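You operate a simulated robot arm through the tools that you are given. There is no shell and no other tool. Be economical: measure what you need, move in short steps, check, and stop when the job is done.

You are at the controls of a simulated robot arm. One attempt, no reset.

TASK
Ratchet both wall straps up to 150 kg, buckle one first.
Fine: one tooth at a time, the buckles in turn, none past the mark; both handles end home; leave the buckles' buttons alone.
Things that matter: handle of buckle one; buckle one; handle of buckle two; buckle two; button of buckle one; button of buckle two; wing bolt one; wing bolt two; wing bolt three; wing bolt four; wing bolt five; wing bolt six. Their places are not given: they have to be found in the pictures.

It is judged by the outcome, as a careful person would: the job done as asked, and still so three seconds after it is handed in. It fails if anything else is knocked over, pushed out of place, dropped, spilled or broken.

THE ROBOT
A 7-joint arm with a two-finger parallel gripper, fixed in place. Base frame: the origin is at the foot of the arm, x ahead of it, y to its left, z up. Units: m, degrees, N and s.
With the tool pointing down near the work surface it reaches from about 0.16 to 0.72 m from the base axis. Its first joint turns from -166.0 to 166.0 degrees. Payload 1.57 kg.
The tool frame sits at the grasp point between the pads (the TCP): z along the fingers, y along the line on which they close. The tips reach 0.03 m beyond it. The gripper opens to 0.11 m. The fingers are 0.024 m wide and 0.012 m thick; the gripper's body (0.048 by 0.112 m) begins 0.078 m behind the TCP.
Orientation is told as [roll, pitch, yaw] about the base's x, y, z axes, in that order, counted from this pose: with the fingers straight down and closing along the base's y, the tool's x points along the base's -x, its y along +y and its z along -z.

THE INTERFACE
- The arm moves only by the tool play_rows. Its argument "deltas" is a list of rows, each an object of numbers (a shift or turn left out is 0, a gripper value left out holds the last): "tx", "ty", "tz": the shift along the tool's x, y, z in m; "wx", "wy", "wz": the turn, a rotation vector about the tool's x, y, z in degrees; "jaw": the opening in per cent of the stroke, from 0 (shut) to 100 (fully open). In form: [{"tx": .., "ty": .., "tz": .., "wx": .., "wy": .., "wz": .., "jaw": ..}, ...]. A call has 1 to 12 rows; each row shifts and turns the commanded pose from where the row before left it, along the tool's axes as they then stand. Each row takes 0.2 s and may step no farther than 0.05 m and 8.6 degrees from the row before; otherwise, or with a gripper value out of range, the whole call is refused. Where a pose cannot be reached the arm comes as near as it can. A force on the tool above 50 N (or 10 N above the force at the start of the call, whichever is more), or a blocked arm, ends the call early, and 0.2 s more pass. Each finger travels about 0.045 m/s and halts on what it meets, pressing with about 25 N; the grip force reading is that of the motor and also rises with nothing between the fingers. The clock runs only during rows and for 0.2 s after the last one: add rows that do not move to give the fingers time. It gives the time, the measured TCP pose, the force on the tool (base axes), the opening and the grip force at its end, in the units of the frame above (readings bear some noise).
- Cameras (640 x 400 px; columns grow to the right, rows downward): "scene" is fixed at [0.0421, 0.6516, 1.5527]; the picture's right is [-0.91, -0.41, 0.00], its down [-0.15, 0.34, -0.93] and it looks along [0.38, -0.85, -0.37] (base axes); focal length 353 px, centre (320, 200). "wrist" rides on the gripper at [-0.036, 0, -0.08] in the tool frame; the picture's right is [0.00, -1.00, 0.00], its down [0.97, 0.00, -0.24] and it looks along [0.24, 0.00, 0.97] (tool axes); focal length 218 px, centre (320, 200).
- camera(camera): a new picture of that camera. No time passes.
- lift_body(by): slides the trunk up (or, below 0, down) by that many m; the arm rides with it, the base frame stays. It gives what a move gives, with no picture.
- pixel_to_xyz(camera, pixels): for up to 12 pixels [column, row] of the newest picture of that camera ("zoom" is the newest enlarged one), the place [x, y, z] in the base frame of the surface seen there, good to about 0.002 m, but the place of the scene camera against the robot may be out by one fixed shift of up to 0.012 m in any direction. No time passes.
- inspect(camera, box): a new picture of the part [left, top, right, bottom] of that camera's present view, enlarged. No time passes.
- close_job(): hands the job in; it is judged then, once.

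Keep the steps short. Do not move on a guess: measure, check each grasp and each placing, and mend mistakes. In all there are 80 turns and 54 pictures (those below and enlarged ones count). Leave the gripper open and the arm clear of the work at the hand-in unless told otherwise, and finish with a single line.

The tools are called after "Call:" as name(argument=value, ...) on one line, values as JSON. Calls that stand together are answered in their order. play_rows: Moves the arm, as the interface text tells. Its arguments: {"type":"object","properties":{"deltas":{"type":"array","items":{"type":"object","properties":{"tx":{"type":"number"},"ty":{"type":"number"},"tz":{"type":"number"},"wx":{"type":"number"},"wy":{"type":"number"},"wz":{"type":"number"},"jaw":{"type":"number"}}}}},"required":["deltas"]} The other tools are called the same way: lift_body (by) slides the trunk up or down; camera (camera) takes a picture; pixel_to_xyz (camera, pixels) gives the place of the surface under pixels of a picture; inspect (camera, box) takes an enlarged picture of a part of a camera's view; close_job () hands the job in.

At the start:

```text
time: 0.0
tool_pos: [0.3837, -0.2033, 1.2142]
orientation: [0.0, 0.0, -0.1]
contact_force: [0.1, -0.3, -0.1]
finger_gap: 0.1101
gripper_force: 0.0
trunk travel left (down, up): [-0.525, 0.065]
```

scene: 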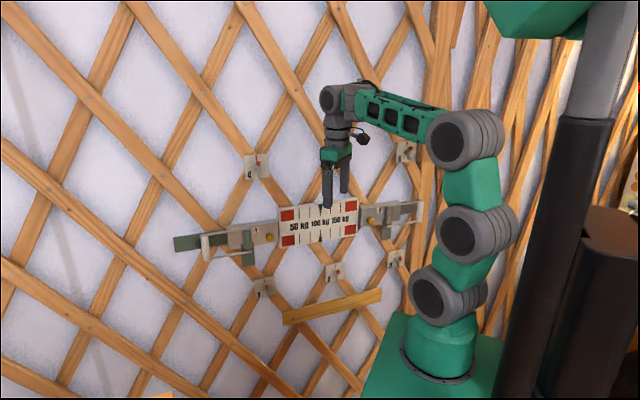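
wrist: 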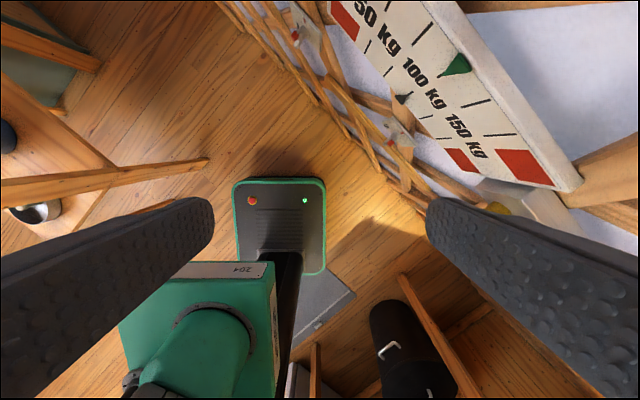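

I see a gauge board with two buckles, left and right. I'll enlarge both sides.

Call:
inspect(camera="scene", box=[160, 190, 300, 278])

Call:
inspect(camera="scene", box=[330, 180, 440, 249])

Call:
inspect(camera="scene", box=[260, 180, 380, 255])

Call:
pixel_to_xyz(camera="scene", pixels=[[203, 248], [235, 239], [270, 237], [250, 255], [290, 228], [350, 215], [370, 222], [389, 208], [416, 208], [404, 217], [180, 243], [257, 175]])

```text
4.55 times, centred on (230, 234) of scene
```

zoom: 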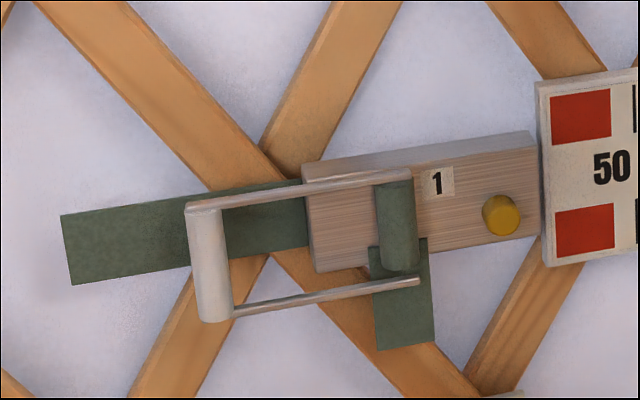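

```text
5.80 times, centred on (385, 214) of scene
```

zoom: 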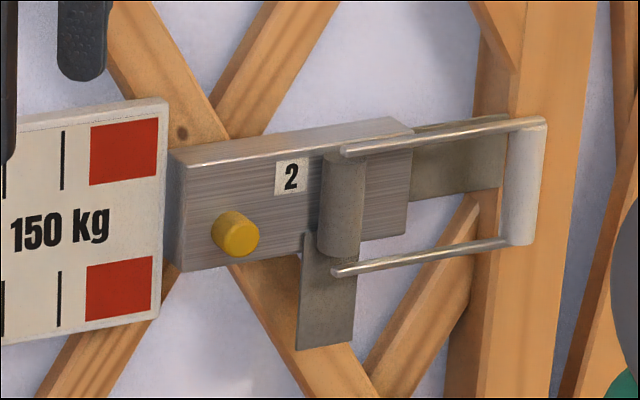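

```text
5.33 times, centred on (320, 218) of scene
```

zoom: 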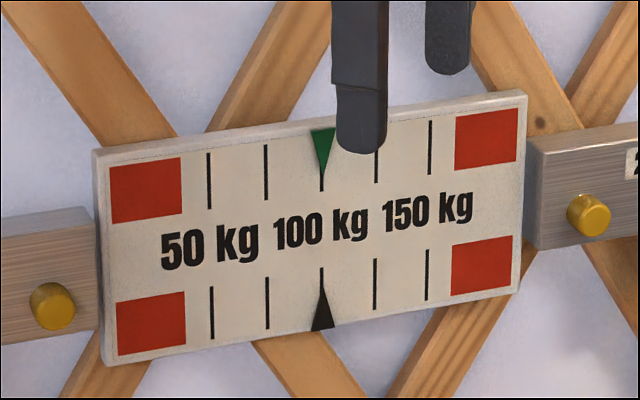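

```text
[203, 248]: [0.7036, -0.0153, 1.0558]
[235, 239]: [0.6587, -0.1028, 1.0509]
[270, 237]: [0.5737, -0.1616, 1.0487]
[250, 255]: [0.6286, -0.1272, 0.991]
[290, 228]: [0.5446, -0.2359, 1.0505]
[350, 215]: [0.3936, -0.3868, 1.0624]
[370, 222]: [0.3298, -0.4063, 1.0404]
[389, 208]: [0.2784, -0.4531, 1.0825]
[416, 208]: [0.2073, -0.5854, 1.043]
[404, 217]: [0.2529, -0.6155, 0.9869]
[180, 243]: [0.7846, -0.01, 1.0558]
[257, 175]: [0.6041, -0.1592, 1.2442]
```

The board reads 50/75/100/125/150 with green (top) and black (bottom) pointers at 100. I'll measure buckle one's handle closely, and compare the fingertip place with the known TCP.

Call:
pixel_to_xyz(camera="zoom", pixels=[[360, 148], [350, 120], [372, 120], [446, 68], [210, 180], [321, 170], [430, 150], [115, 170], [505, 120]])

Call:
inspect(camera="scene", box=[190, 215, 286, 275])

```text
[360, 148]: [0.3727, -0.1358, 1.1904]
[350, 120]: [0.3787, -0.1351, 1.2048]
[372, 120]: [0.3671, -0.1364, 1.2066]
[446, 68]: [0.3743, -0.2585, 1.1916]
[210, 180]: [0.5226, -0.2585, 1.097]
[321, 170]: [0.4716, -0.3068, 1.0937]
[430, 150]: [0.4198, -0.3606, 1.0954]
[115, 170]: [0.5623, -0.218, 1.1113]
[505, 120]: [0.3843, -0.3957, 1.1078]
```

```text
6.67 times, centred on (238, 245) of scene
```

zoom: 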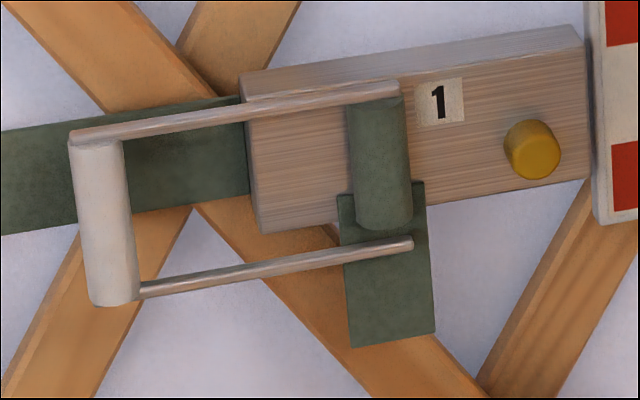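

Call:
pixel_to_xyz(camera="zoom", pixels=[[97, 160], [105, 220], [112, 285], [180, 120], [300, 98], [375, 90], [378, 120], [385, 210], [400, 243], [250, 270], [40, 190], [300, 190]])

Call:
inspect(camera="scene", box=[360, 190, 440, 240])

```text
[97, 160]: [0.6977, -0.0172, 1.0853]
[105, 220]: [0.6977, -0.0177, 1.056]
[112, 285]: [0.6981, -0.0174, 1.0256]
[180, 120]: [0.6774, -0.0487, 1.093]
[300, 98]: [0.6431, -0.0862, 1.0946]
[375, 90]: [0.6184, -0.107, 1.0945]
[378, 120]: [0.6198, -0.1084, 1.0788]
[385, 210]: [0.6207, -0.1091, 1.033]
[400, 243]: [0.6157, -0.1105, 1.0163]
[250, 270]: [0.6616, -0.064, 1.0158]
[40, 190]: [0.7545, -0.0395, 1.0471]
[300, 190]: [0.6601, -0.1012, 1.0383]
```

```text
8.00 times, centred on (400, 215) of scene
```

zoom: 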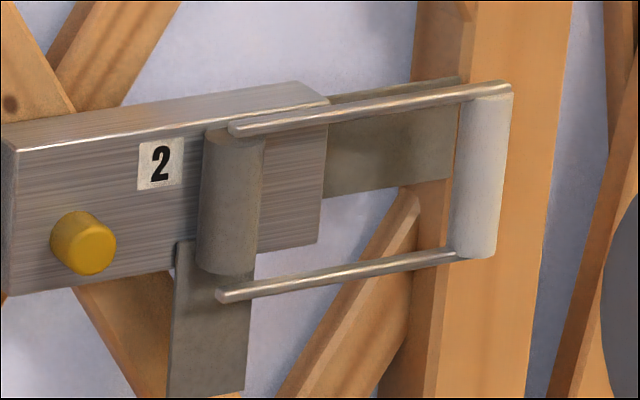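

Call:
pixel_to_xyz(camera="zoom", pixels=[[487, 110], [482, 170], [476, 240], [420, 103], [340, 115], [250, 126], [235, 150], [230, 240], [240, 293], [360, 265], [390, 150], [300, 90]])

Call:
inspect(camera="wrist", box=[240, 0, 640, 250])

```text
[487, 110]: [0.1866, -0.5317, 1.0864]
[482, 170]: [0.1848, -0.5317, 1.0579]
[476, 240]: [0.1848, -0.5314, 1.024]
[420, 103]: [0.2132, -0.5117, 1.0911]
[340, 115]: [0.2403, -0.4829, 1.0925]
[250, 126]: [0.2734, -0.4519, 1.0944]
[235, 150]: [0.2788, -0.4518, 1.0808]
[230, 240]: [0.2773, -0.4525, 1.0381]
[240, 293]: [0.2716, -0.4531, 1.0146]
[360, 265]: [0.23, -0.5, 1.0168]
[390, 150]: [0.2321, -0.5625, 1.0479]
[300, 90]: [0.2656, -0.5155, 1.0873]
```

```text
1.60 times, centred on (440, 125) of wrist
```

zoom: 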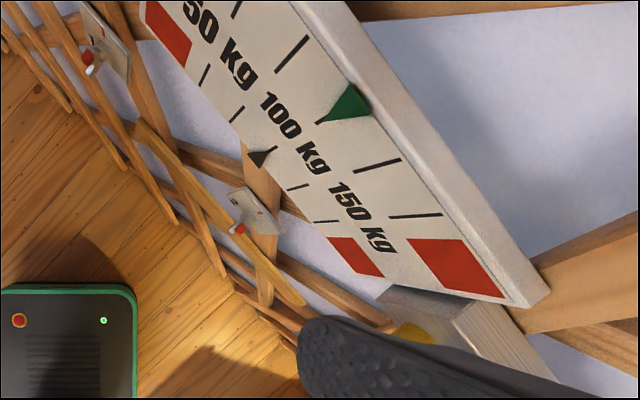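

Call:
pixel_to_xyz(camera="zoom", pixels=[[408, 239], [465, 238], [505, 298], [450, 290], [318, 122], [440, 214], [390, 217]])

Call:
inspect(camera="scene", box=[330, 190, 378, 220])

```text
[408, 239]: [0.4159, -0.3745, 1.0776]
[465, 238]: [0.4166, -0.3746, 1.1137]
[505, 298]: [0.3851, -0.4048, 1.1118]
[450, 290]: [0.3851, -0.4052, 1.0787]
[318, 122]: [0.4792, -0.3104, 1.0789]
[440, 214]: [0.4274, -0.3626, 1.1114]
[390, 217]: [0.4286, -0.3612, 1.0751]
```

```text
13.33 times, centred on (354, 205) of scene
```

zoom: 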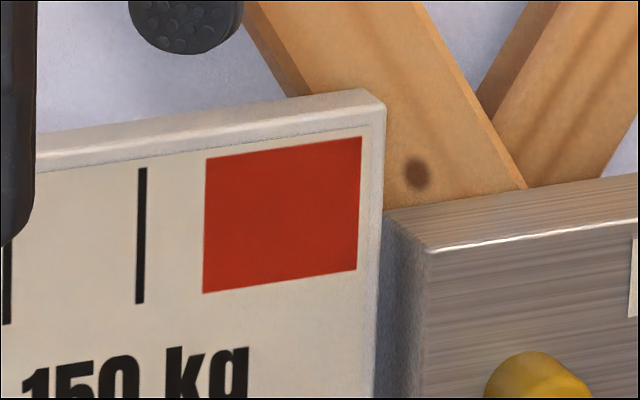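

Call:
pixel_to_xyz(camera="zoom", pixels=[[203, 293], [206, 159], [361, 138], [357, 269], [142, 168], [139, 303]])

```text
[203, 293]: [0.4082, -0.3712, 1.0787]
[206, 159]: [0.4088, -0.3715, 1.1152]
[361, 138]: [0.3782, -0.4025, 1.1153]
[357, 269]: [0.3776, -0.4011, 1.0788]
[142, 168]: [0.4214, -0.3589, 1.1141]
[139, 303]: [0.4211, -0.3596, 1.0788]
```

Scene-to-robot shift measured with both cameras on the same red square: about (+0.008, −0.002, −0.003). Handle one's top rod runs from its hinge near (0.636, −0.121) to the bar near (0.713, −0.027), z ≈ 1.09. I'll turn the tool in place so that it closes along the wall normal, tilt it 30° and narrow the jaws.

Call:
play_rows(deltas=[{"tz": -0.04, "wz": -7.5, "jaw": 36}, {"wz": -7.5}, {"wz": -7.5}, {"wz": -7.5}, {"wz": -7.5}, {"wz": -7.5}, {"wx": 7.5}, {"wx": 7.5}, {"wx": 7.5}, {"wx": 7.5}, {}])

```text
time: 2.4
tool_pos: [0.3878, -0.2024, 1.2637]
orientation: [-27.6, -0.2, 45.9]
contact_force: [-0.6, -0.9, -0.3]
finger_gap: 0.0396
gripper_force: 0.1
out of reach, approached as far as the arm can: row 8
trunk travel left (down, up): [-0.525, 0.065]
```

The tilt stopped just short (27.6°) at this high spot. I'll go to the standoff over handle one's rod and see whether the reach is better there.

Call:
play_rows(deltas=[{"tx": -0.0358, "ty": -0.0009, "tz": 0.0139}, {"tx": -0.0358, "ty": -0.0009, "tz": 0.0139}, {"tx": -0.0358, "ty": -0.0009, "tz": 0.0139}, {"tx": -0.0358, "ty": -0.0009, "tz": 0.0139}, {"tx": -0.0358, "ty": -0.0009, "tz": 0.0139}, {"tx": -0.0358, "ty": -0.0009, "tz": 0.0139}, {"tx": -0.0358, "ty": -0.0009, "tz": 0.0139}, {"tx": -0.0358, "ty": -0.0009, "tz": 0.0139}, {"tx": -0.0358, "ty": -0.0009, "tz": 0.0139}, {}])

Call:
camera(camera="wrist")

Call:
camera(camera="scene")

```text
time: 4.6
tool_pos: [0.6176, -0.0017, 1.2261]
orientation: [-27.0, -0.1, 45.0]
contact_force: [-0.3, -0.5, 0.0]
finger_gap: 0.0395
gripper_force: 0.0
out of reach, approached as far as the arm can: row 1, 2, 3, 4, 5, 6, 7, 8
trunk travel left (down, up): [-0.525, 0.065]
```

```text
44 pictures are left
```

wrist: 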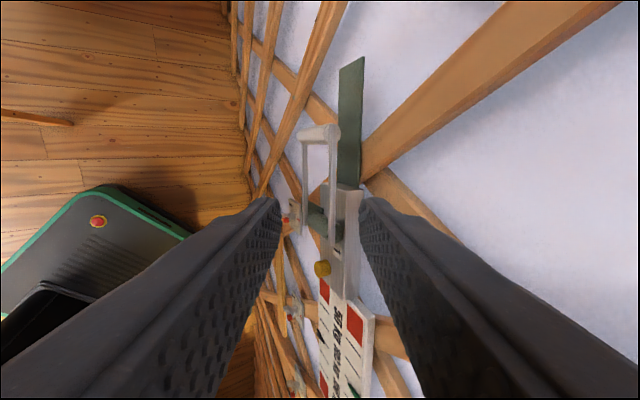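

```text
43 pictures are left
```

scene: 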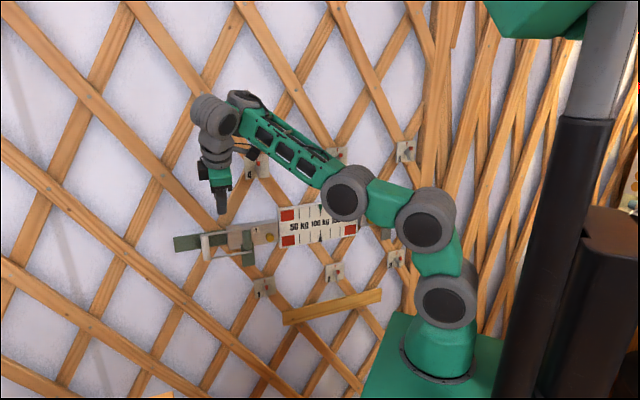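

Remaining offset to the standoff is about 1.9 cm along, 8 cm down the tool axis; lower is closer to the shoulder height, so I'll go on in small steps.

Call:
play_rows(deltas=[{"tz": 0.02}, {"tz": 0.02, "ty": -0.003}, {"tz": 0.02, "ty": -0.003}, {"tx": -0.009, "tz": 0.02, "ty": -0.003}, {"tx": -0.009}, {}])

```text
time: 6.0
tool_pos: [0.6808, -0.0098, 1.1908]
orientation: [-26.9, -0.1, 44.9]
contact_force: [-0.2, 0.5, 1.0]
finger_gap: 0.0397
gripper_force: 0.0
out of reach, approached as far as the arm can: row 1, 2, 3, 4
trunk travel left (down, up): [-0.525, 0.065]
```

The arm is at its reach limit; the trunk up by 0.06 gives a better working height.

Call:
lift_body(by=0.06)

Call:
play_rows(deltas=[{"tz": 0.001}, {}])

```text
time: 7.0
tool_pos: [0.6798, -0.0103, 1.251]
orientation: [-27.0, -0.1, 45.1]
contact_force: [0.0, 0.3, -0.4]
finger_gap: 0.0399
gripper_force: 0.1
trunk travel left (down, up): [-0.585, 0.005]
```

```text
time: 7.6
tool_pos: [0.6817, -0.0109, 1.251]
orientation: [-27.0, 0.0, 44.9]
contact_force: [-0.1, 0.9, 0.0]
finger_gap: 0.0395
gripper_force: 0.1
trunk travel left (down, up): [-0.585, 0.005]
```

Call:
play_rows(deltas=[{"tx": 0.0041, "ty": 0.0081, "tz": 0.0199}, {"tx": 0.0041, "ty": 0.0081, "tz": 0.0199}, {"tx": 0.0041, "ty": 0.0081, "tz": 0.0199}, {"tx": 0.0041, "ty": 0.0081, "tz": 0.0199}, {"tx": 0.0041, "ty": 0.0081, "tz": 0.0199}, {}])

Call:
camera(camera="wrist")

Call:
inspect(camera="scene", box=[170, 175, 298, 255])

```text
time: 9.0
tool_pos: [0.6969, -0.0146, 1.2197]
orientation: [-26.8, 0.1, 44.8]
contact_force: [0.9, 1.0, 0.6]
finger_gap: 0.0395
gripper_force: 0.1
out of reach, approached as far as the arm can: row 1, 2, 3, 4, 5
trunk travel left (down, up): [-0.585, 0.005]
```

```text
42 pictures are left
```

wrist: 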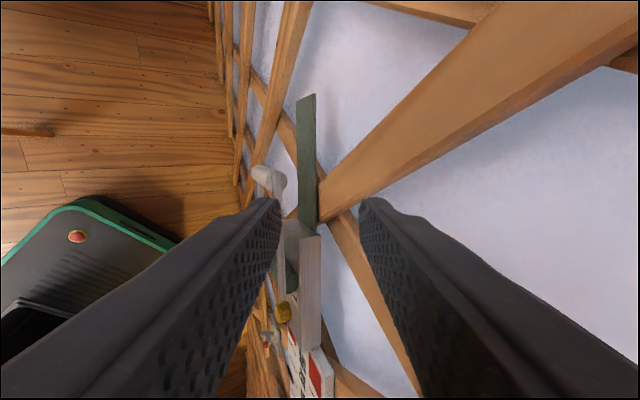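

```text
5.00 times, centred on (234, 215) of scene
```

zoom: 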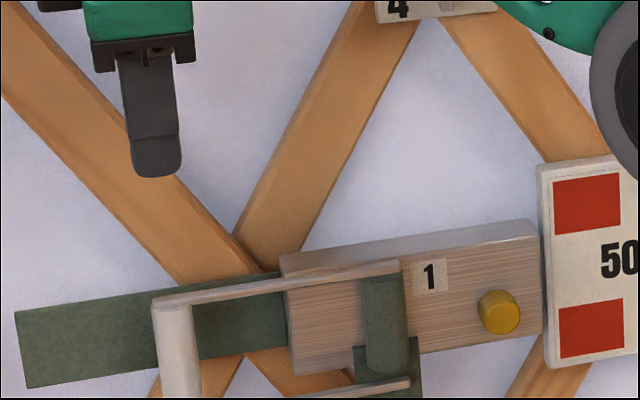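

The limit follows the tilt, not distance. Before straightening the tool, I check the depth of the lattice near here.

Call:
pixel_to_xyz(camera="zoom", pixels=[[310, 130], [80, 110], [250, 220], [200, 240], [385, 15], [220, 80], [100, 330]])

Call:
play_rows(deltas=[{"wx": -7}, {"wx": -7}, {}])

```text
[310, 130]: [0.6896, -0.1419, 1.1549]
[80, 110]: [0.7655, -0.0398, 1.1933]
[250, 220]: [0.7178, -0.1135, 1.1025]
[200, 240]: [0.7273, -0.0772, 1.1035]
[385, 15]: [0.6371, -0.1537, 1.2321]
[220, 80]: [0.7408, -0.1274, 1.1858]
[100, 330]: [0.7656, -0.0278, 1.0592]
```

```text
time: 9.8
tool_pos: [0.6959, -0.0148, 1.2204]
orientation: [-13.0, -0.1, 45.0]
contact_force: [0.5, 0.0, -0.9]
finger_gap: 0.0394
gripper_force: 0.1
trunk travel left (down, up): [-0.585, 0.005]
```

Tilt 13° works and leaves about 13 mm from the lattice. Moving to the standoff again.

Call:
play_rows(deltas=[{"tx": 0.0069, "ty": 0.0013, "tz": 0.0192}, {"tx": 0.0069, "ty": 0.0013, "tz": 0.0192}, {"tx": 0.0069, "ty": 0.0013, "tz": 0.0192}, {"tx": 0.0069, "ty": 0.0013, "tz": 0.0192}, {}])

Call:
camera(camera="wrist")

Call:
inspect(camera="scene", box=[170, 175, 298, 255])

```text
time: 11.0
tool_pos: [0.6856, -0.0432, 1.1447]
orientation: [-13.0, -0.1, 44.9]
contact_force: [-0.2, 0.0, -0.3]
finger_gap: 0.0395
gripper_force: 0.1
trunk travel left (down, up): [-0.585, 0.005]
```

```text
40 pictures are left
```

wrist: 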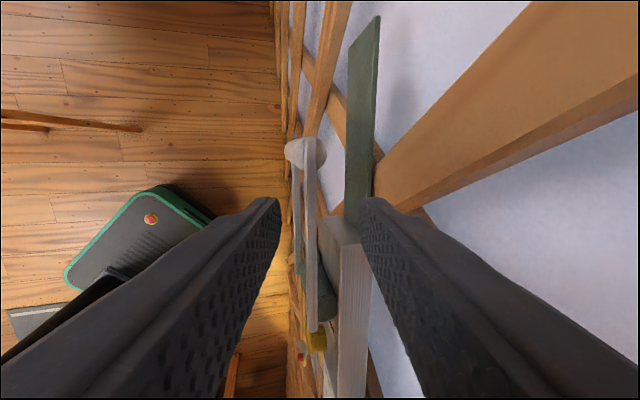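

```text
5.00 times, centred on (234, 215) of scene
```

zoom: 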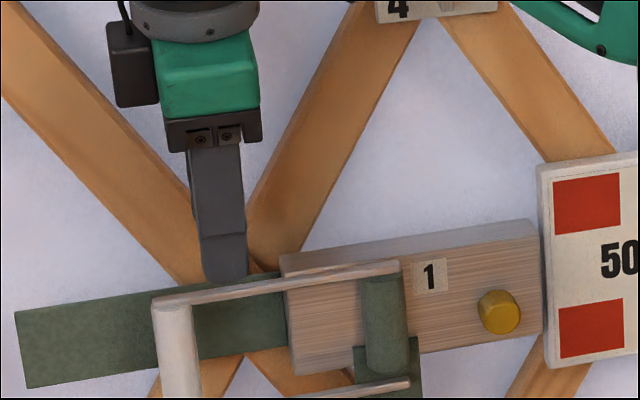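

The rod lies between the fingers in the wrist view (col ~308, rows 150–330). I'll measure it from this camera.

Call:
pixel_to_xyz(camera="wrist", pixels=[[309, 165], [310, 200], [311, 240], [312, 280], [313, 315], [295, 150], [327, 290], [345, 230], [360, 180]])

```text
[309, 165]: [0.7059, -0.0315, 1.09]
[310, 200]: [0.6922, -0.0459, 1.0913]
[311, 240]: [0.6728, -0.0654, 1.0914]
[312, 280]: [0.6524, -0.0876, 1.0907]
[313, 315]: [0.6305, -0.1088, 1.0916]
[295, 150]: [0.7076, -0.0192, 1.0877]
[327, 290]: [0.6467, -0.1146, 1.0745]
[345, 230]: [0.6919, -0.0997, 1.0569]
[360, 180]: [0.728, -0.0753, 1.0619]
```

Rod top at z ≈ 1.091, point (0.6885, −0.0495). Lowering over it in small steps.

Call:
play_rows(deltas=[{"tx": 0.0006, "ty": 0.0016, "tz": 0.0141}, {"tx": 0.0006, "ty": 0.0016, "tz": 0.0141}, {"tx": 0.0006, "ty": 0.0016, "tz": 0.0141}, {"tx": 0.0006, "ty": 0.0016, "tz": 0.0141}, {}])

Call:
inspect(camera="scene", box=[170, 185, 298, 265])

Call:
inspect(camera="wrist", box=[220, 100, 420, 225])

```text
time: 12.2
tool_pos: [0.6987, -0.0502, 1.0924]
orientation: [-12.8, 0.0, 44.9]
contact_force: [-0.4, -0.8, 0.4]
finger_gap: 0.0396
gripper_force: 0.1
out of reach, approached as far as the arm can: row 3, 4
trunk travel left (down, up): [-0.585, 0.005]
```

```text
5.00 times, centred on (234, 225) of scene
```

zoom: 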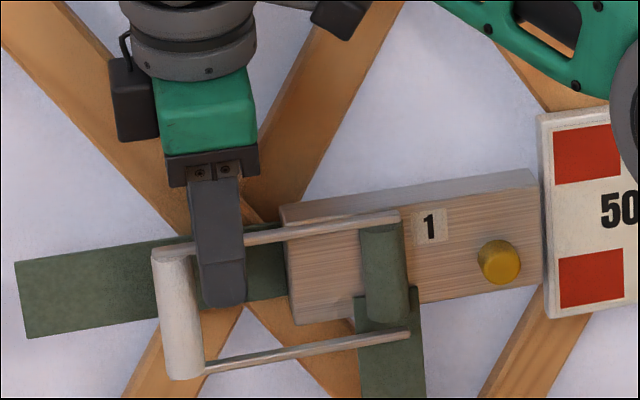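

```text
3.20 times, centred on (320, 162) of wrist
```

zoom: 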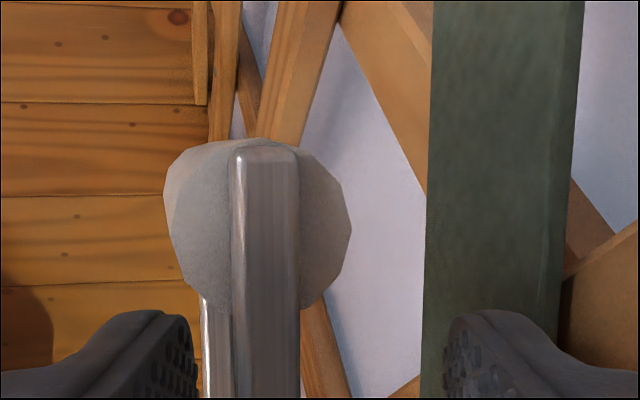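

The fingers straddle the rod (rod col ~265 in the zoom, one finger each side), bar clear. I shift 5 mm off the wall, narrow the jaws to a loose cage, and swing the first 16° about the hinge.

Call:
play_rows(deltas=[{"ty": 0.005, "tz": -0.001, "jaw": 22}, {}, {"tx": 0.0023, "ty": 0.0126, "tz": -0.0029, "wy": -1.8, "wz": -7.8}, {"tx": 0.0023, "ty": 0.0126, "tz": -0.0029, "wy": -1.8, "wz": -7.8}, {}])

Call:
inspect(camera="scene", box=[190, 180, 382, 300])

```text
time: 13.4
tool_pos: [0.705, -0.0319, 1.1086]
orientation: [-12.9, 0.0, 61.1]
contact_force: [-0.4, 0.2, 0.3]
finger_gap: 0.0245
gripper_force: 0.0
out of reach, approached as far as the arm can: row 3, 4
trunk travel left (down, up): [-0.585, 0.005]
```

```text
3.33 times, centred on (286, 240) of scene
```

zoom: 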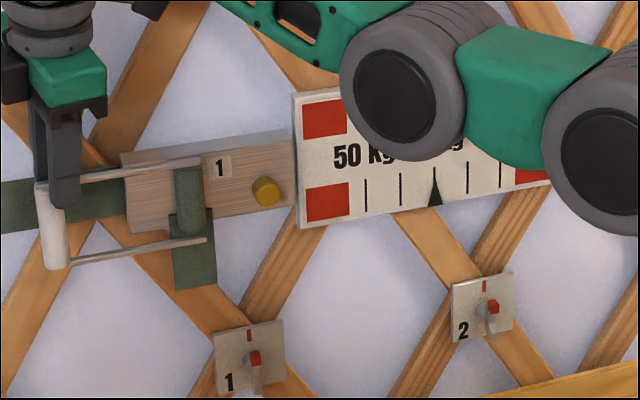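

The arm runs out of joint range as the yaw grows with tilt, and it drifted up. The handle hasn't moved. I'll draw back up clear of the rod and find out which turn is limited, with an upright tool.

Call:
play_rows(deltas=[{"tz": -0.03}, {"tz": -0.03}, {"tz": -0.02}, {"ty": 0.04, "wx": -4}, {"ty": 0.03, "wx": -4.5}, {"wx": -4.5}, {}])

Call:
play_rows(deltas=[{"wz": -8}, {"wz": -8}, {"wz": -8}, {"wz": -8}, {"wz": -8}, {"wz": -8}, {"wz": -8}, {"wz": -8}, {"wz": -8}, {}])

```text
time: 15.0
tool_pos: [0.6265, 0.0097, 1.1685]
orientation: [0.0, -0.2, 61.0]
contact_force: [0.2, 0.1, -0.2]
finger_gap: 0.0245
gripper_force: 0.0
trunk travel left (down, up): [-0.585, 0.005]
```

```text
time: 17.2
tool_pos: [0.6283, 0.011, 1.1706]
orientation: [-0.1, 0.0, 133.2]
contact_force: [0.2, 0.1, -0.5]
finger_gap: 0.0241
gripper_force: 0.1
trunk travel left (down, up): [-0.585, 0.005]
```

Upright yaw to 133° is free. Testing a radial tilt (fingers outward) from here, in free space.

Call:
play_rows(deltas=[{"wx": 5.1, "wy": 4.8}, {"wx": 5.1, "wy": 4.8}, {"wx": 5.1, "wy": 4.8}, {"wx": 5.1, "wy": 4.8}, {}])

Call:
camera(camera="scene")

```text
time: 18.4
tool_pos: [0.7002, 0.0045, 1.2788]
orientation: [-20.6, 18.3, 129.7]
contact_force: [0.6, -0.2, 0.3]
finger_gap: 0.0241
gripper_force: 0.1
out of reach, approached as far as the arm can: row 2, 3, 4
trunk travel left (down, up): [-0.585, 0.005]
```

```text
35 pictures are left
```

scene: 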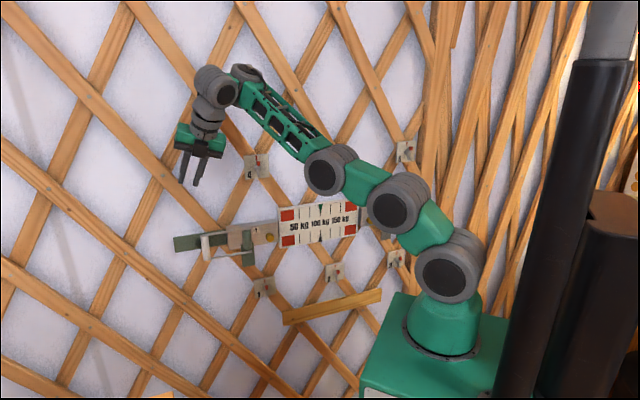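

Fingers-outward tilt needs the forearm steeper, i.e. the trunk lower, not higher. I undo the tilt and turn the yaw back first.

Call:
play_rows(deltas=[{"wx": -5.1, "wy": -4.8}, {"wx": -5.1, "wy": -4.8}, {"wx": -5.1, "wy": -4.8}, {"wx": -5.1, "wy": -4.8}, {"wz": 8.5}, {"wz": 8.5}, {"wz": 8.5}, {"wz": 8.5}, {"wz": 8.5}, {"wz": 8.5}, {"wz": 8.5}, {}])

```text
time: 21.0
tool_pos: [0.6793, 0.0013, 1.2659]
orientation: [-3.4, -0.9, 73.4]
contact_force: [-0.6, 0.0, -0.1]
finger_gap: 0.024
gripper_force: 0.0
out of reach, approached as far as the arm can: row 2, 3, 4
trunk travel left (down, up): [-0.585, 0.005]
```

Call:
play_rows(deltas=[{"tx": -0.018, "ty": 0.033}, {"tx": -0.018, "ty": 0.033}, {"tx": -0.018, "ty": 0.033, "tz": -0.02}, {"wz": 7.1}, {"wz": 7.1}, {"wz": 7.1}, {"wz": 7.1}, {}])

Call:
lift_body(by=-0.1)

```text
time: 22.8
tool_pos: [0.5983, 0.0806, 1.2831]
orientation: [-2.5, -2.4, 45.1]
contact_force: [0.9, -0.1, 0.7]
finger_gap: 0.0241
gripper_force: 0.0
trunk travel left (down, up): [-0.585, 0.005]
```

```text
time: 24.1
tool_pos: [0.599, 0.0814, 1.1824]
orientation: [-2.5, -2.6, 45.2]
contact_force: [0.2, 0.3, -0.6]
finger_gap: 0.0241
gripper_force: 0.1
trunk travel left (down, up): [-0.485, 0.105]
```

Call:
lift_body(by=-0.12)

Call:
play_rows(deltas=[{"wx": 6, "wy": 2.5, "tz": -0.03}, {"wx": 6, "tz": -0.03}, {"wx": 6, "tz": -0.03, "jaw": 36}, {}])

Call:
camera(camera="scene")

```text
time: 25.6
tool_pos: [0.5996, 0.0814, 1.0613]
orientation: [-2.6, -2.5, 45.2]
contact_force: [0.5, 1.0, -0.6]
finger_gap: 0.0242
gripper_force: 0.1
trunk travel left (down, up): [-0.365, 0.225]
```

```text
time: 26.6
tool_pos: [0.5898, 0.0921, 1.1498]
orientation: [-20.6, 0.1, 45.0]
contact_force: [0.0, -0.3, -0.4]
finger_gap: 0.0396
gripper_force: 0.0
trunk travel left (down, up): [-0.365, 0.225]
```

```text
34 pictures are left
```

scene: 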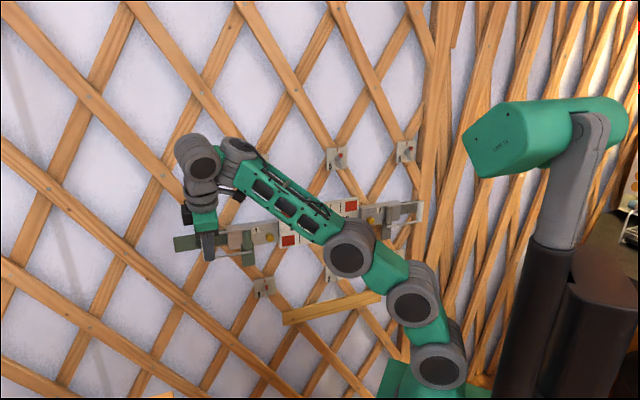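

Now tilt 20° is fine. Going to the standoff above handle one's rod again.

Call:
play_rows(deltas=[{"tx": 0.0076, "ty": -0.034, "tz": 0.0144}, {"tx": 0.0076, "ty": -0.034, "tz": 0.0144}, {"tx": 0.0076, "ty": -0.034, "tz": 0.0144}, {"tx": 0.0076, "ty": -0.034, "tz": 0.0144}, {}])

Call:
camera(camera="wrist")

```text
time: 27.5
tool_pos: [0.6502, -0.0046, 1.1449]
orientation: [-20.8, -1.2, 44.6]
contact_force: [6.1, -0.3, -4.3]
finger_gap: 0.0394
gripper_force: 0.1
out of reach, approached as far as the arm can: row 4
trunk travel left (down, up): [-0.365, 0.225]
stopped in row 4: the force on the tool passed its limit (the readings are from after the stop); the commanded pose is now the measured one
```

```text
33 pictures are left
```

wrist: 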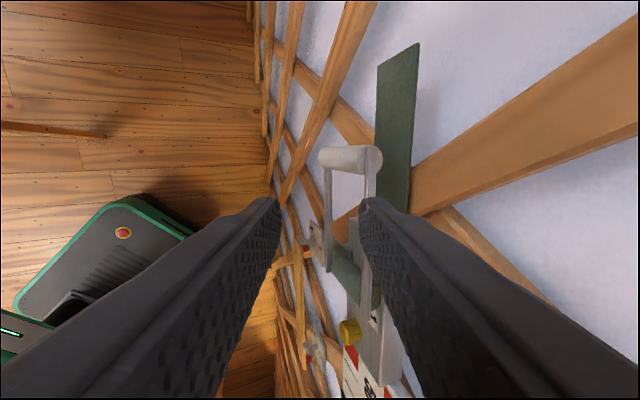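

Something was touched (6 N in x, −4 in z). Looking at what.

Call:
camera(camera="scene")

Call:
inspect(camera="scene", box=[170, 175, 298, 255])

```text
32 pictures are left
```

scene: 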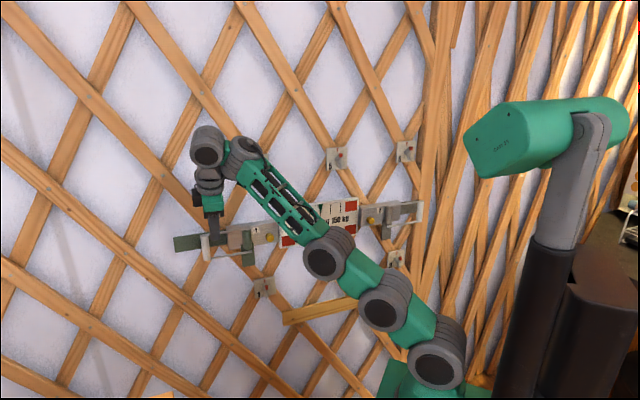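

```text
5.00 times, centred on (234, 215) of scene
```

zoom: 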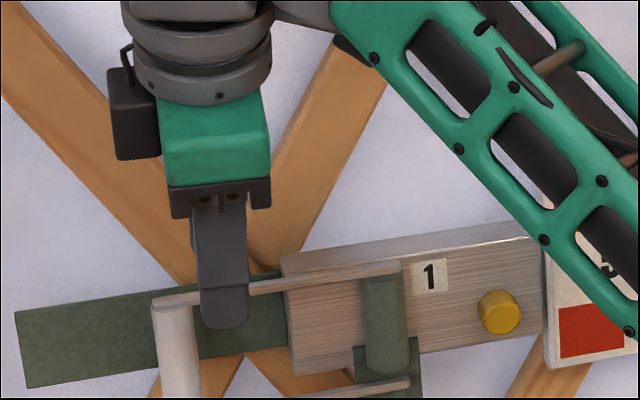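

Call:
pixel_to_xyz(camera="scene", pixels=[[323, 258], [385, 305], [437, 362], [275, 195], [208, 150], [310, 312], [240, 150], [345, 305], [222, 190], [300, 240]])

```text
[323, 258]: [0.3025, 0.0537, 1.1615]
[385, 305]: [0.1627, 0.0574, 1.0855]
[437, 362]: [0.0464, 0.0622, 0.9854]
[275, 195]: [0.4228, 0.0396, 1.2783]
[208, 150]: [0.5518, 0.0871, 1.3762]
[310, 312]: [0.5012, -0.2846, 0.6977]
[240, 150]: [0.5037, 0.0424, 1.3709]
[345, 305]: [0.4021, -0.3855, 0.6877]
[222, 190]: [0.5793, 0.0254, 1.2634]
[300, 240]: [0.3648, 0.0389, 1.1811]
```

The arm is simply stretched straight (shoulder–wrist in line, all links near y ≈ 0.04, clear of the wall). So a middle trunk height with a smaller tilt is right: trunk up 0.12, tilt back to 13°, and hold the rod nearer the hinge.

Call:
play_rows(deltas=[{"ty": 0.015}, {"wx": -4, "ty": 0.01}, {"wx": -4, "wy": 1.2}, {}])

Call:
lift_body(by=0.12)

```text
time: 28.5
tool_pos: [0.6358, 0.0108, 1.1339]
orientation: [-12.6, 0.0, 44.4]
contact_force: [0.7, 0.5, -0.5]
finger_gap: 0.0396
gripper_force: 0.1
trunk travel left (down, up): [-0.365, 0.225]
```

```text
time: 30.0
tool_pos: [0.6355, 0.0116, 1.2536]
orientation: [-12.7, 0.1, 44.1]
contact_force: [0.1, -0.7, -0.8]
finger_gap: 0.0397
gripper_force: 0.0
trunk travel left (down, up): [-0.485, 0.105]
```

Call:
play_rows(deltas=[{"tx": 0.0041, "ty": -0.0083, "tz": 0.0238}, {"tx": 0.0041, "ty": -0.0083, "tz": 0.0238}, {"tx": 0.0041, "ty": -0.0083, "tz": 0.0238}, {"tx": 0.0041, "ty": -0.0083, "tz": 0.0238}, {"tx": 0.0041, "ty": -0.0083, "tz": 0.0238}, {}])

```text
time: 31.4
tool_pos: [0.6697, -0.0516, 1.1472]
orientation: [-12.8, 0.1, 44.2]
contact_force: [-0.4, -0.1, -0.7]
finger_gap: 0.0397
gripper_force: 0.0
trunk travel left (down, up): [-0.485, 0.105]
```

Call:
play_rows(deltas=[{"tz": 0.015, "ty": 0.0006}, {"tz": 0.015, "ty": 0.0006}, {"tz": 0.015, "ty": 0.0006}, {"tz": 0.015, "ty": 0.0006}, {}])

Call:
inspect(camera="wrist", box=[220, 100, 420, 225])

```text
time: 32.6
tool_pos: [0.6757, -0.0603, 1.0875]
orientation: [-12.7, 0.1, 44.2]
contact_force: [0.9, 0.0, -0.2]
finger_gap: 0.0395
gripper_force: 0.0
trunk travel left (down, up): [-0.485, 0.105]
```

```text
3.20 times, centred on (320, 162) of wrist
```

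zoom: 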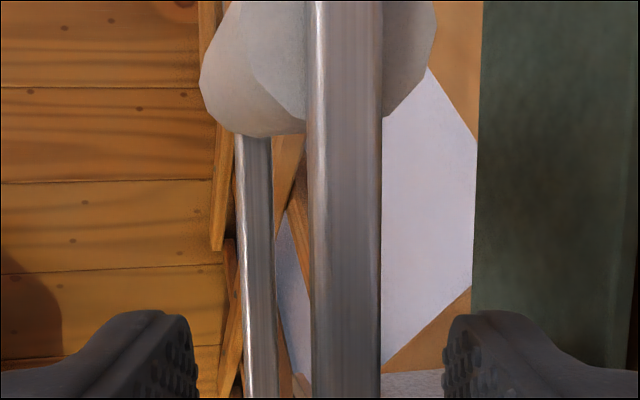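

The rod is caged, nearly centred. Narrowing the jaws and swinging the handle out 28° while uprighting the tool.

Call:
play_rows(deltas=[{"jaw": 18}, {}, {"tx": 0.0017, "ty": 0.0079, "tz": -0.0018, "wx": -4, "wy": -1.54, "wz": -6.83}, {"tx": 0.0017, "ty": 0.008, "tz": -0.0012, "wx": -4, "wy": -1.06, "wz": -6.92}, {"tx": 0.0017, "ty": 0.0081, "tz": -0.0007, "wx": -4, "wy": -0.57, "wz": -6.98}, {"tx": 0.0017, "ty": 0.0081, "wz": -7}, {}])

Call:
camera(camera="scene")

Call:
camera(camera="wrist")

```text
time: 34.2
tool_pos: [0.6473, -0.0452, 1.0872]
orientation: [-1.0, -0.6, 72.3]
contact_force: [8.2, -3.6, 2.7]
finger_gap: 0.0277
gripper_force: 4.7
trunk travel left (down, up): [-0.485, 0.105]
```

```text
29 pictures are left
```

scene: 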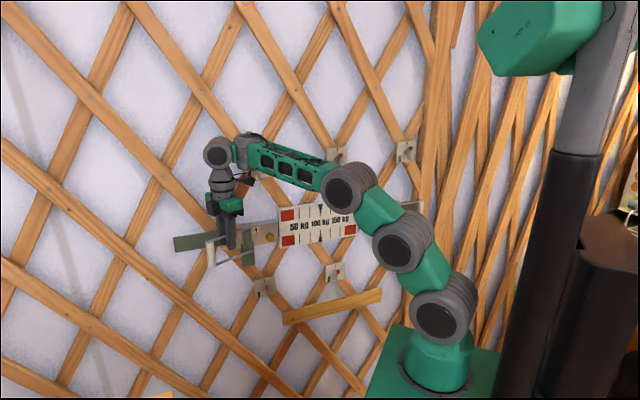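

```text
28 pictures are left
```

wrist: 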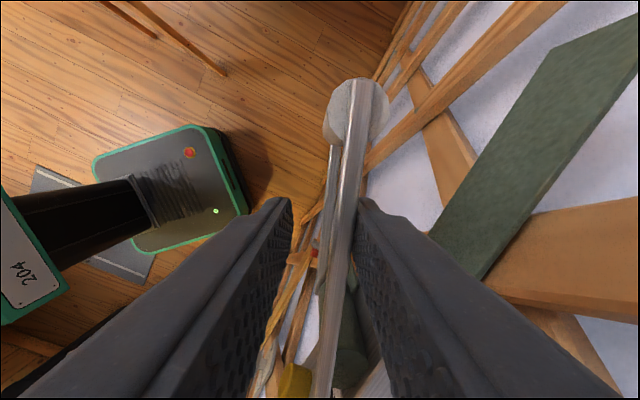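

The handle follows (about 20°, ~9 N). Going on 24° and reading the pointer.

Call:
play_rows(deltas=[{"tx": 0.002, "ty": 0.0093, "wz": -8}, {"tx": 0.002, "ty": 0.0093, "wz": -8}, {"tx": 0.002, "ty": 0.0093, "wz": -8}, {}])

Call:
inspect(camera="scene", box=[190, 175, 382, 295])

```text
time: 35.2
tool_pos: [0.6187, -0.046, 1.0849]
orientation: [-1.1, -0.2, 96.4]
contact_force: [7.8, 1.1, 3.4]
finger_gap: 0.0273
gripper_force: 4.2
trunk travel left (down, up): [-0.485, 0.105]
```

```text
3.33 times, centred on (286, 235) of scene
```

zoom: 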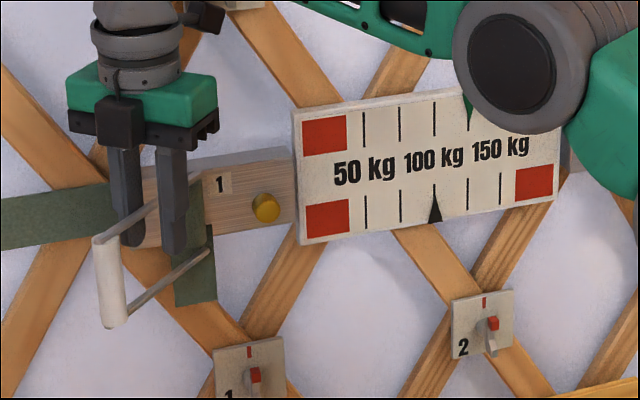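

The green pointer now stands on 125: one tooth is 25 kg and came by about 45–50° of swing. I bring the handle back along the same path.

Call:
play_rows(deltas=[{"tx": -0.0007, "ty": -0.0095, "wz": 8}, {"tx": -0.0007, "ty": -0.0095, "wz": 8}, {"tx": -0.0007, "ty": -0.0095, "wz": 8}, {"tx": -0.0007, "ty": -0.0083, "wz": 7}, {"tx": -0.0007, "ty": -0.0083, "wx": 4, "wy": 0.33, "wz": 6.99}, {"tx": -0.0007, "ty": -0.0083, "tz": 0.0007, "wx": 4, "wy": 0.8, "wz": 6.95}, {"tx": -0.0007, "ty": -0.0082, "tz": 0.0013, "wx": 4, "wy": 1.3, "wz": 6.88}, {}])

Call:
inspect(camera="scene", box=[190, 175, 382, 295])

Call:
camera(camera="wrist")

```text
time: 37.0
tool_pos: [0.675, -0.0574, 1.0874]
orientation: [-12.6, -0.6, 44.2]
contact_force: [-4.1, 6.3, -3.1]
finger_gap: 0.0264
gripper_force: 4.0
trunk travel left (down, up): [-0.485, 0.105]
```

```text
3.33 times, centred on (286, 235) of scene
```

zoom: 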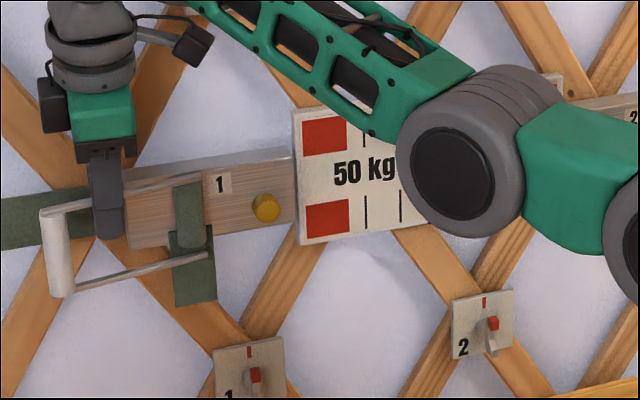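

```text
25 pictures are left
```

wrist: 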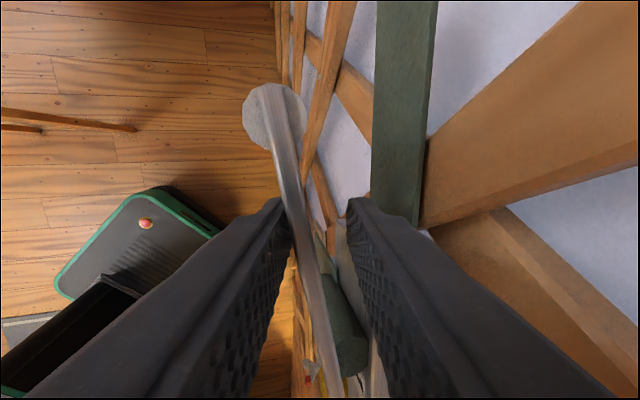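

The handle lags ~15° behind because of the cage slack and friction. I close the jaws on the rod so it comes to the centre, then push a few mm more toward the wall.

Call:
play_rows(deltas=[{"jaw": 9}, {"jaw": 5}, {"ty": -0.002}, {"ty": -0.003}, {}])

Call:
camera(camera="wrist")

```text
time: 38.2
tool_pos: [0.6791, -0.0601, 1.0886]
orientation: [-12.5, -0.7, 44.3]
contact_force: [-4.7, 8.4, -2.9]
finger_gap: 0.0145
gripper_force: 4.3
trunk travel left (down, up): [-0.485, 0.105]
```

```text
24 pictures are left
```

wrist: 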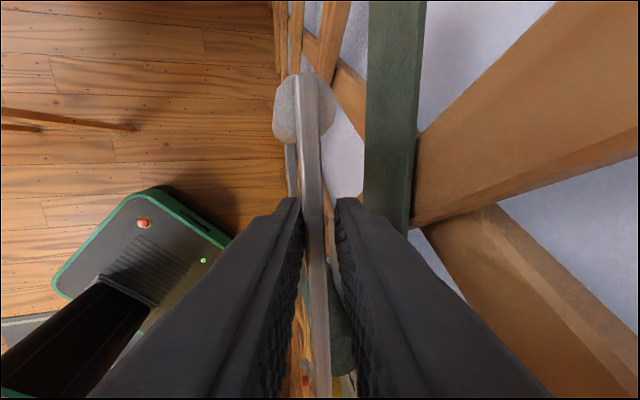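

Rod is about 4° short of home. Pushing in 2 mm steps.

Call:
play_rows(deltas=[{"ty": -0.002}, {"ty": -0.002}, {"ty": -0.001}, {}])

Call:
camera(camera="wrist")

Call:
inspect(camera="scene", box=[190, 215, 286, 275])

```text
time: 39.2
tool_pos: [0.6809, -0.0635, 1.0896]
orientation: [-12.4, -0.7, 44.3]
contact_force: [-8.6, 7.7, -6.8]
finger_gap: 0.0167
gripper_force: 6.3
trunk travel left (down, up): [-0.485, 0.105]
```

```text
23 pictures are left
```

wrist: 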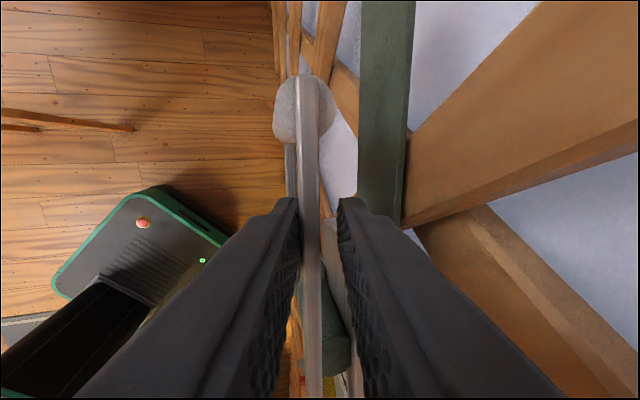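

```text
6.67 times, centred on (238, 245) of scene
```

zoom: 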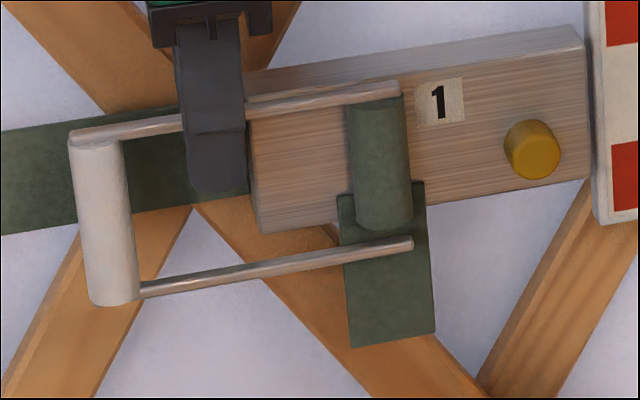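

Handle one is back exactly where it was at the start (bar at (97,140)–(112,300) in the zoom). Now I open and retreat up and off the wall.

Call:
play_rows(deltas=[{"ty": 0.005, "jaw": 30}, {}, {"tz": -0.03}, {"tz": -0.03}, {"tz": -0.03}, {"ty": 0.04, "tz": -0.01, "jaw": 36}, {"ty": 0.04, "tz": -0.02}, {}])

Call:
inspect(camera="scene", box=[190, 175, 382, 295])

```text
time: 41.0
tool_pos: [0.605, 0.0125, 1.1889]
orientation: [-12.6, -0.6, 44.3]
contact_force: [-0.2, 0.2, 0.2]
finger_gap: 0.0395
gripper_force: 0.0
trunk travel left (down, up): [-0.485, 0.105]
```

```text
3.33 times, centred on (286, 235) of scene
```

zoom: 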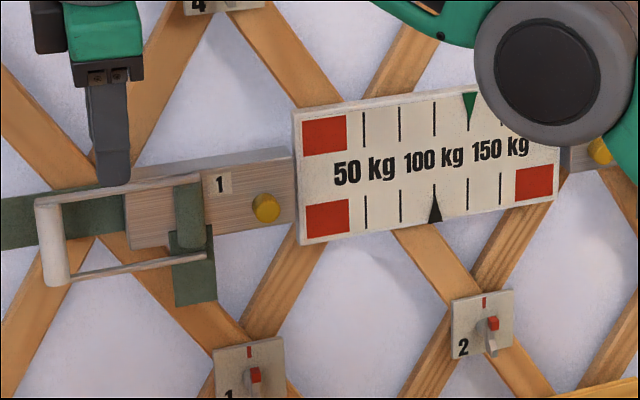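

Green stays on 125, handle one home. Now I travel along the wall to buckle two, keeping off the wall at this height.

Call:
play_rows(deltas=[{"tx": 0.045}, {"tx": 0.045}, {"tx": 0.045}, {"tx": 0.045}, {"tx": 0.045}, {"tx": 0.045}, {"tx": 0.045}, {}])

Call:
play_rows(deltas=[{"tx": 0.045}, {"tx": 0.045}, {"tx": 0.045}, {"tx": 0.045}, {"tx": 0.045}, {"tx": 0.045}, {"tx": 0.042}, {}])

```text
time: 42.8
tool_pos: [0.382, -0.2082, 1.1892]
orientation: [-12.7, -0.7, 44.2]
contact_force: [0.0, -0.4, 0.1]
finger_gap: 0.0395
gripper_force: 0.1
trunk travel left (down, up): [-0.485, 0.105]
```

```text
time: 44.6
tool_pos: [0.1546, -0.4254, 1.1824]
orientation: [-12.5, -0.7, 44.3]
contact_force: [0.6, -0.3, 0.0]
finger_gap: 0.0395
gripper_force: 0.1
trunk travel left (down, up): [-0.485, 0.105]
```

Call:
play_rows(deltas=[{"tx": -0.0005, "ty": -0.0293, "tz": 0.0188, "wy": 0.6, "wz": -0.6}, {"tx": -0.0005, "ty": -0.0293, "tz": 0.0188}, {"tx": -0.0005, "ty": -0.0293, "tz": 0.0188}, {}])

Call:
camera(camera="wrist")

```text
time: 45.4
tool_pos: [0.2148, -0.4889, 1.1528]
orientation: [-12.0, 0.7, 45.0]
contact_force: [-3.6, 2.5, 2.4]
finger_gap: 0.0396
gripper_force: 0.1
trunk travel left (down, up): [-0.485, 0.105]
stopped in row 4: the force on the tool passed its limit (the readings are from after the stop); the commanded pose is now the measured one
```

```text
20 pictures are left
```

wrist: 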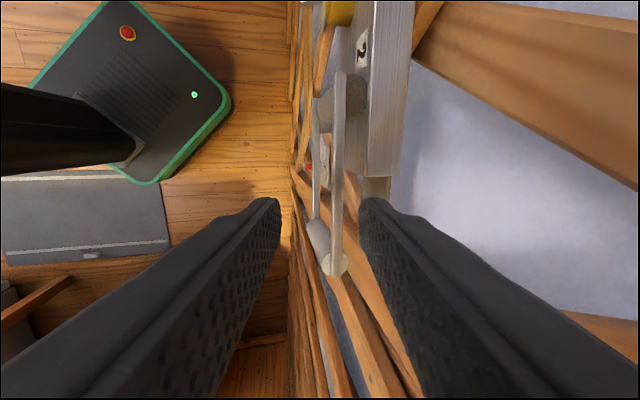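

A light contact (≈5 N off the wall) at the standoff. I look at what the gripper body meets, likely the wing bolt near (405,152).

Call:
inspect(camera="scene", box=[340, 110, 468, 230])

```text
3.33 times, centred on (404, 170) of scene
```

zoom: 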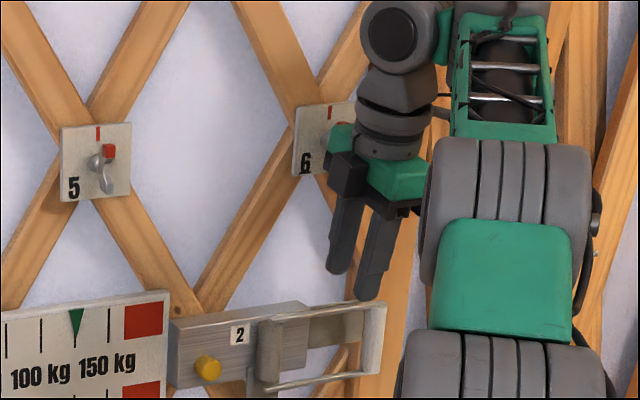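

Call:
pixel_to_xyz(camera="zoom", pixels=[[305, 150], [333, 108], [343, 118], [305, 172], [350, 110], [105, 170], [68, 150], [97, 160], [108, 190], [345, 175]])

Call:
play_rows(deltas=[{"ty": 0.02}, {"ty": 0.03}, {}])

Call:
inspect(camera="scene", box=[380, 130, 428, 175])

```text
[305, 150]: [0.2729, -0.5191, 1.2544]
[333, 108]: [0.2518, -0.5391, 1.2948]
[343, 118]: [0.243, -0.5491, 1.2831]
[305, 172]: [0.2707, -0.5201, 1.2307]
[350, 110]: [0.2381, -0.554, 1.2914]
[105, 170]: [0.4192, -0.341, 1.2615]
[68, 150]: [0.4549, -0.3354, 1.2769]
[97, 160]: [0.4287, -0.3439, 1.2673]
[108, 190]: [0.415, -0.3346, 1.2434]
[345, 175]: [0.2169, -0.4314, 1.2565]
```

```text
time: 46.2
tool_pos: [0.1815, -0.4545, 1.1404]
orientation: [-12.0, 0.6, 45.2]
contact_force: [-0.4, 0.7, -0.1]
finger_gap: 0.0396
gripper_force: 0.0
trunk travel left (down, up): [-0.485, 0.105]
```

```text
8.89 times, centred on (404, 152) of scene
```

zoom: 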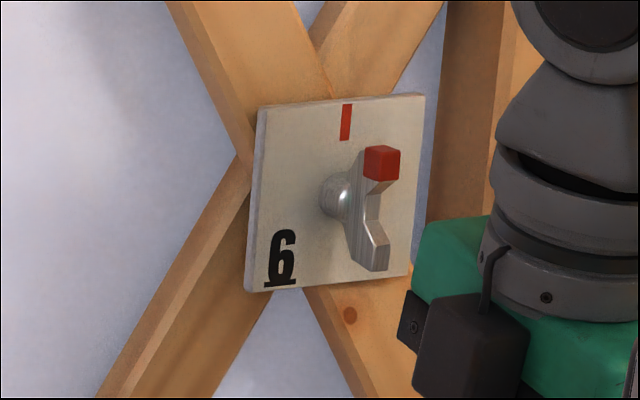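

Bolt 6 (wing at s ≈ −0.20, z ≥ 1.235) sits above handle two; its wing is still upright, unmoved. With a 30° tilt the gripper body stays clear of it. I back off, lower the trunk 0.1 and tilt more.

Call:
play_rows(deltas=[{"tz": -0.04, "ty": 0.02}, {"tz": -0.04}, {}])

Call:
lift_body(by=-0.1)

Call:
play_rows(deltas=[{"wx": 6, "wy": -0.6, "tz": -0.01}, {"wx": 6, "tz": -0.01}, {"wx": 6, "tz": -0.01, "jaw": 32}, {}])

```text
time: 47.0
tool_pos: [0.1581, -0.4303, 1.2132]
orientation: [-11.9, 0.4, 45.0]
contact_force: [-0.5, -2.1, 0.2]
finger_gap: 0.0395
gripper_force: 0.2
trunk travel left (down, up): [-0.485, 0.105]
```

```text
time: 48.3
tool_pos: [0.1577, -0.4295, 1.114]
orientation: [-12.0, 0.5, 45.1]
contact_force: [-0.6, 1.1, 0.6]
finger_gap: 0.0395
gripper_force: 0.1
trunk travel left (down, up): [-0.385, 0.205]
```

```text
time: 49.3
tool_pos: [0.1512, -0.4227, 1.1426]
orientation: [-30.1, -0.1, 45.2]
contact_force: [0.3, 0.5, -0.7]
finger_gap: 0.0354
gripper_force: 0.0
trunk travel left (down, up): [-0.385, 0.205]
```

Tilt is 30° now. I measure rod two in the last wrist picture (col ~338, rows 80–250).

Call:
pixel_to_xyz(camera="wrist", pixels=[[340, 80], [339, 120], [338, 160], [337, 200], [337, 240], [340, 268], [378, 160], [385, 100]])

```text
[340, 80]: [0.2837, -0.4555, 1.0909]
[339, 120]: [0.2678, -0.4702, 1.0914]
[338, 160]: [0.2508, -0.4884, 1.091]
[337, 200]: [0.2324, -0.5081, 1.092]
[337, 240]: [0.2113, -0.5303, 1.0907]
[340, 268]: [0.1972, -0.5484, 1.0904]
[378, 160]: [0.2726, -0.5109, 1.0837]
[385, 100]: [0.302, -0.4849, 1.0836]
```

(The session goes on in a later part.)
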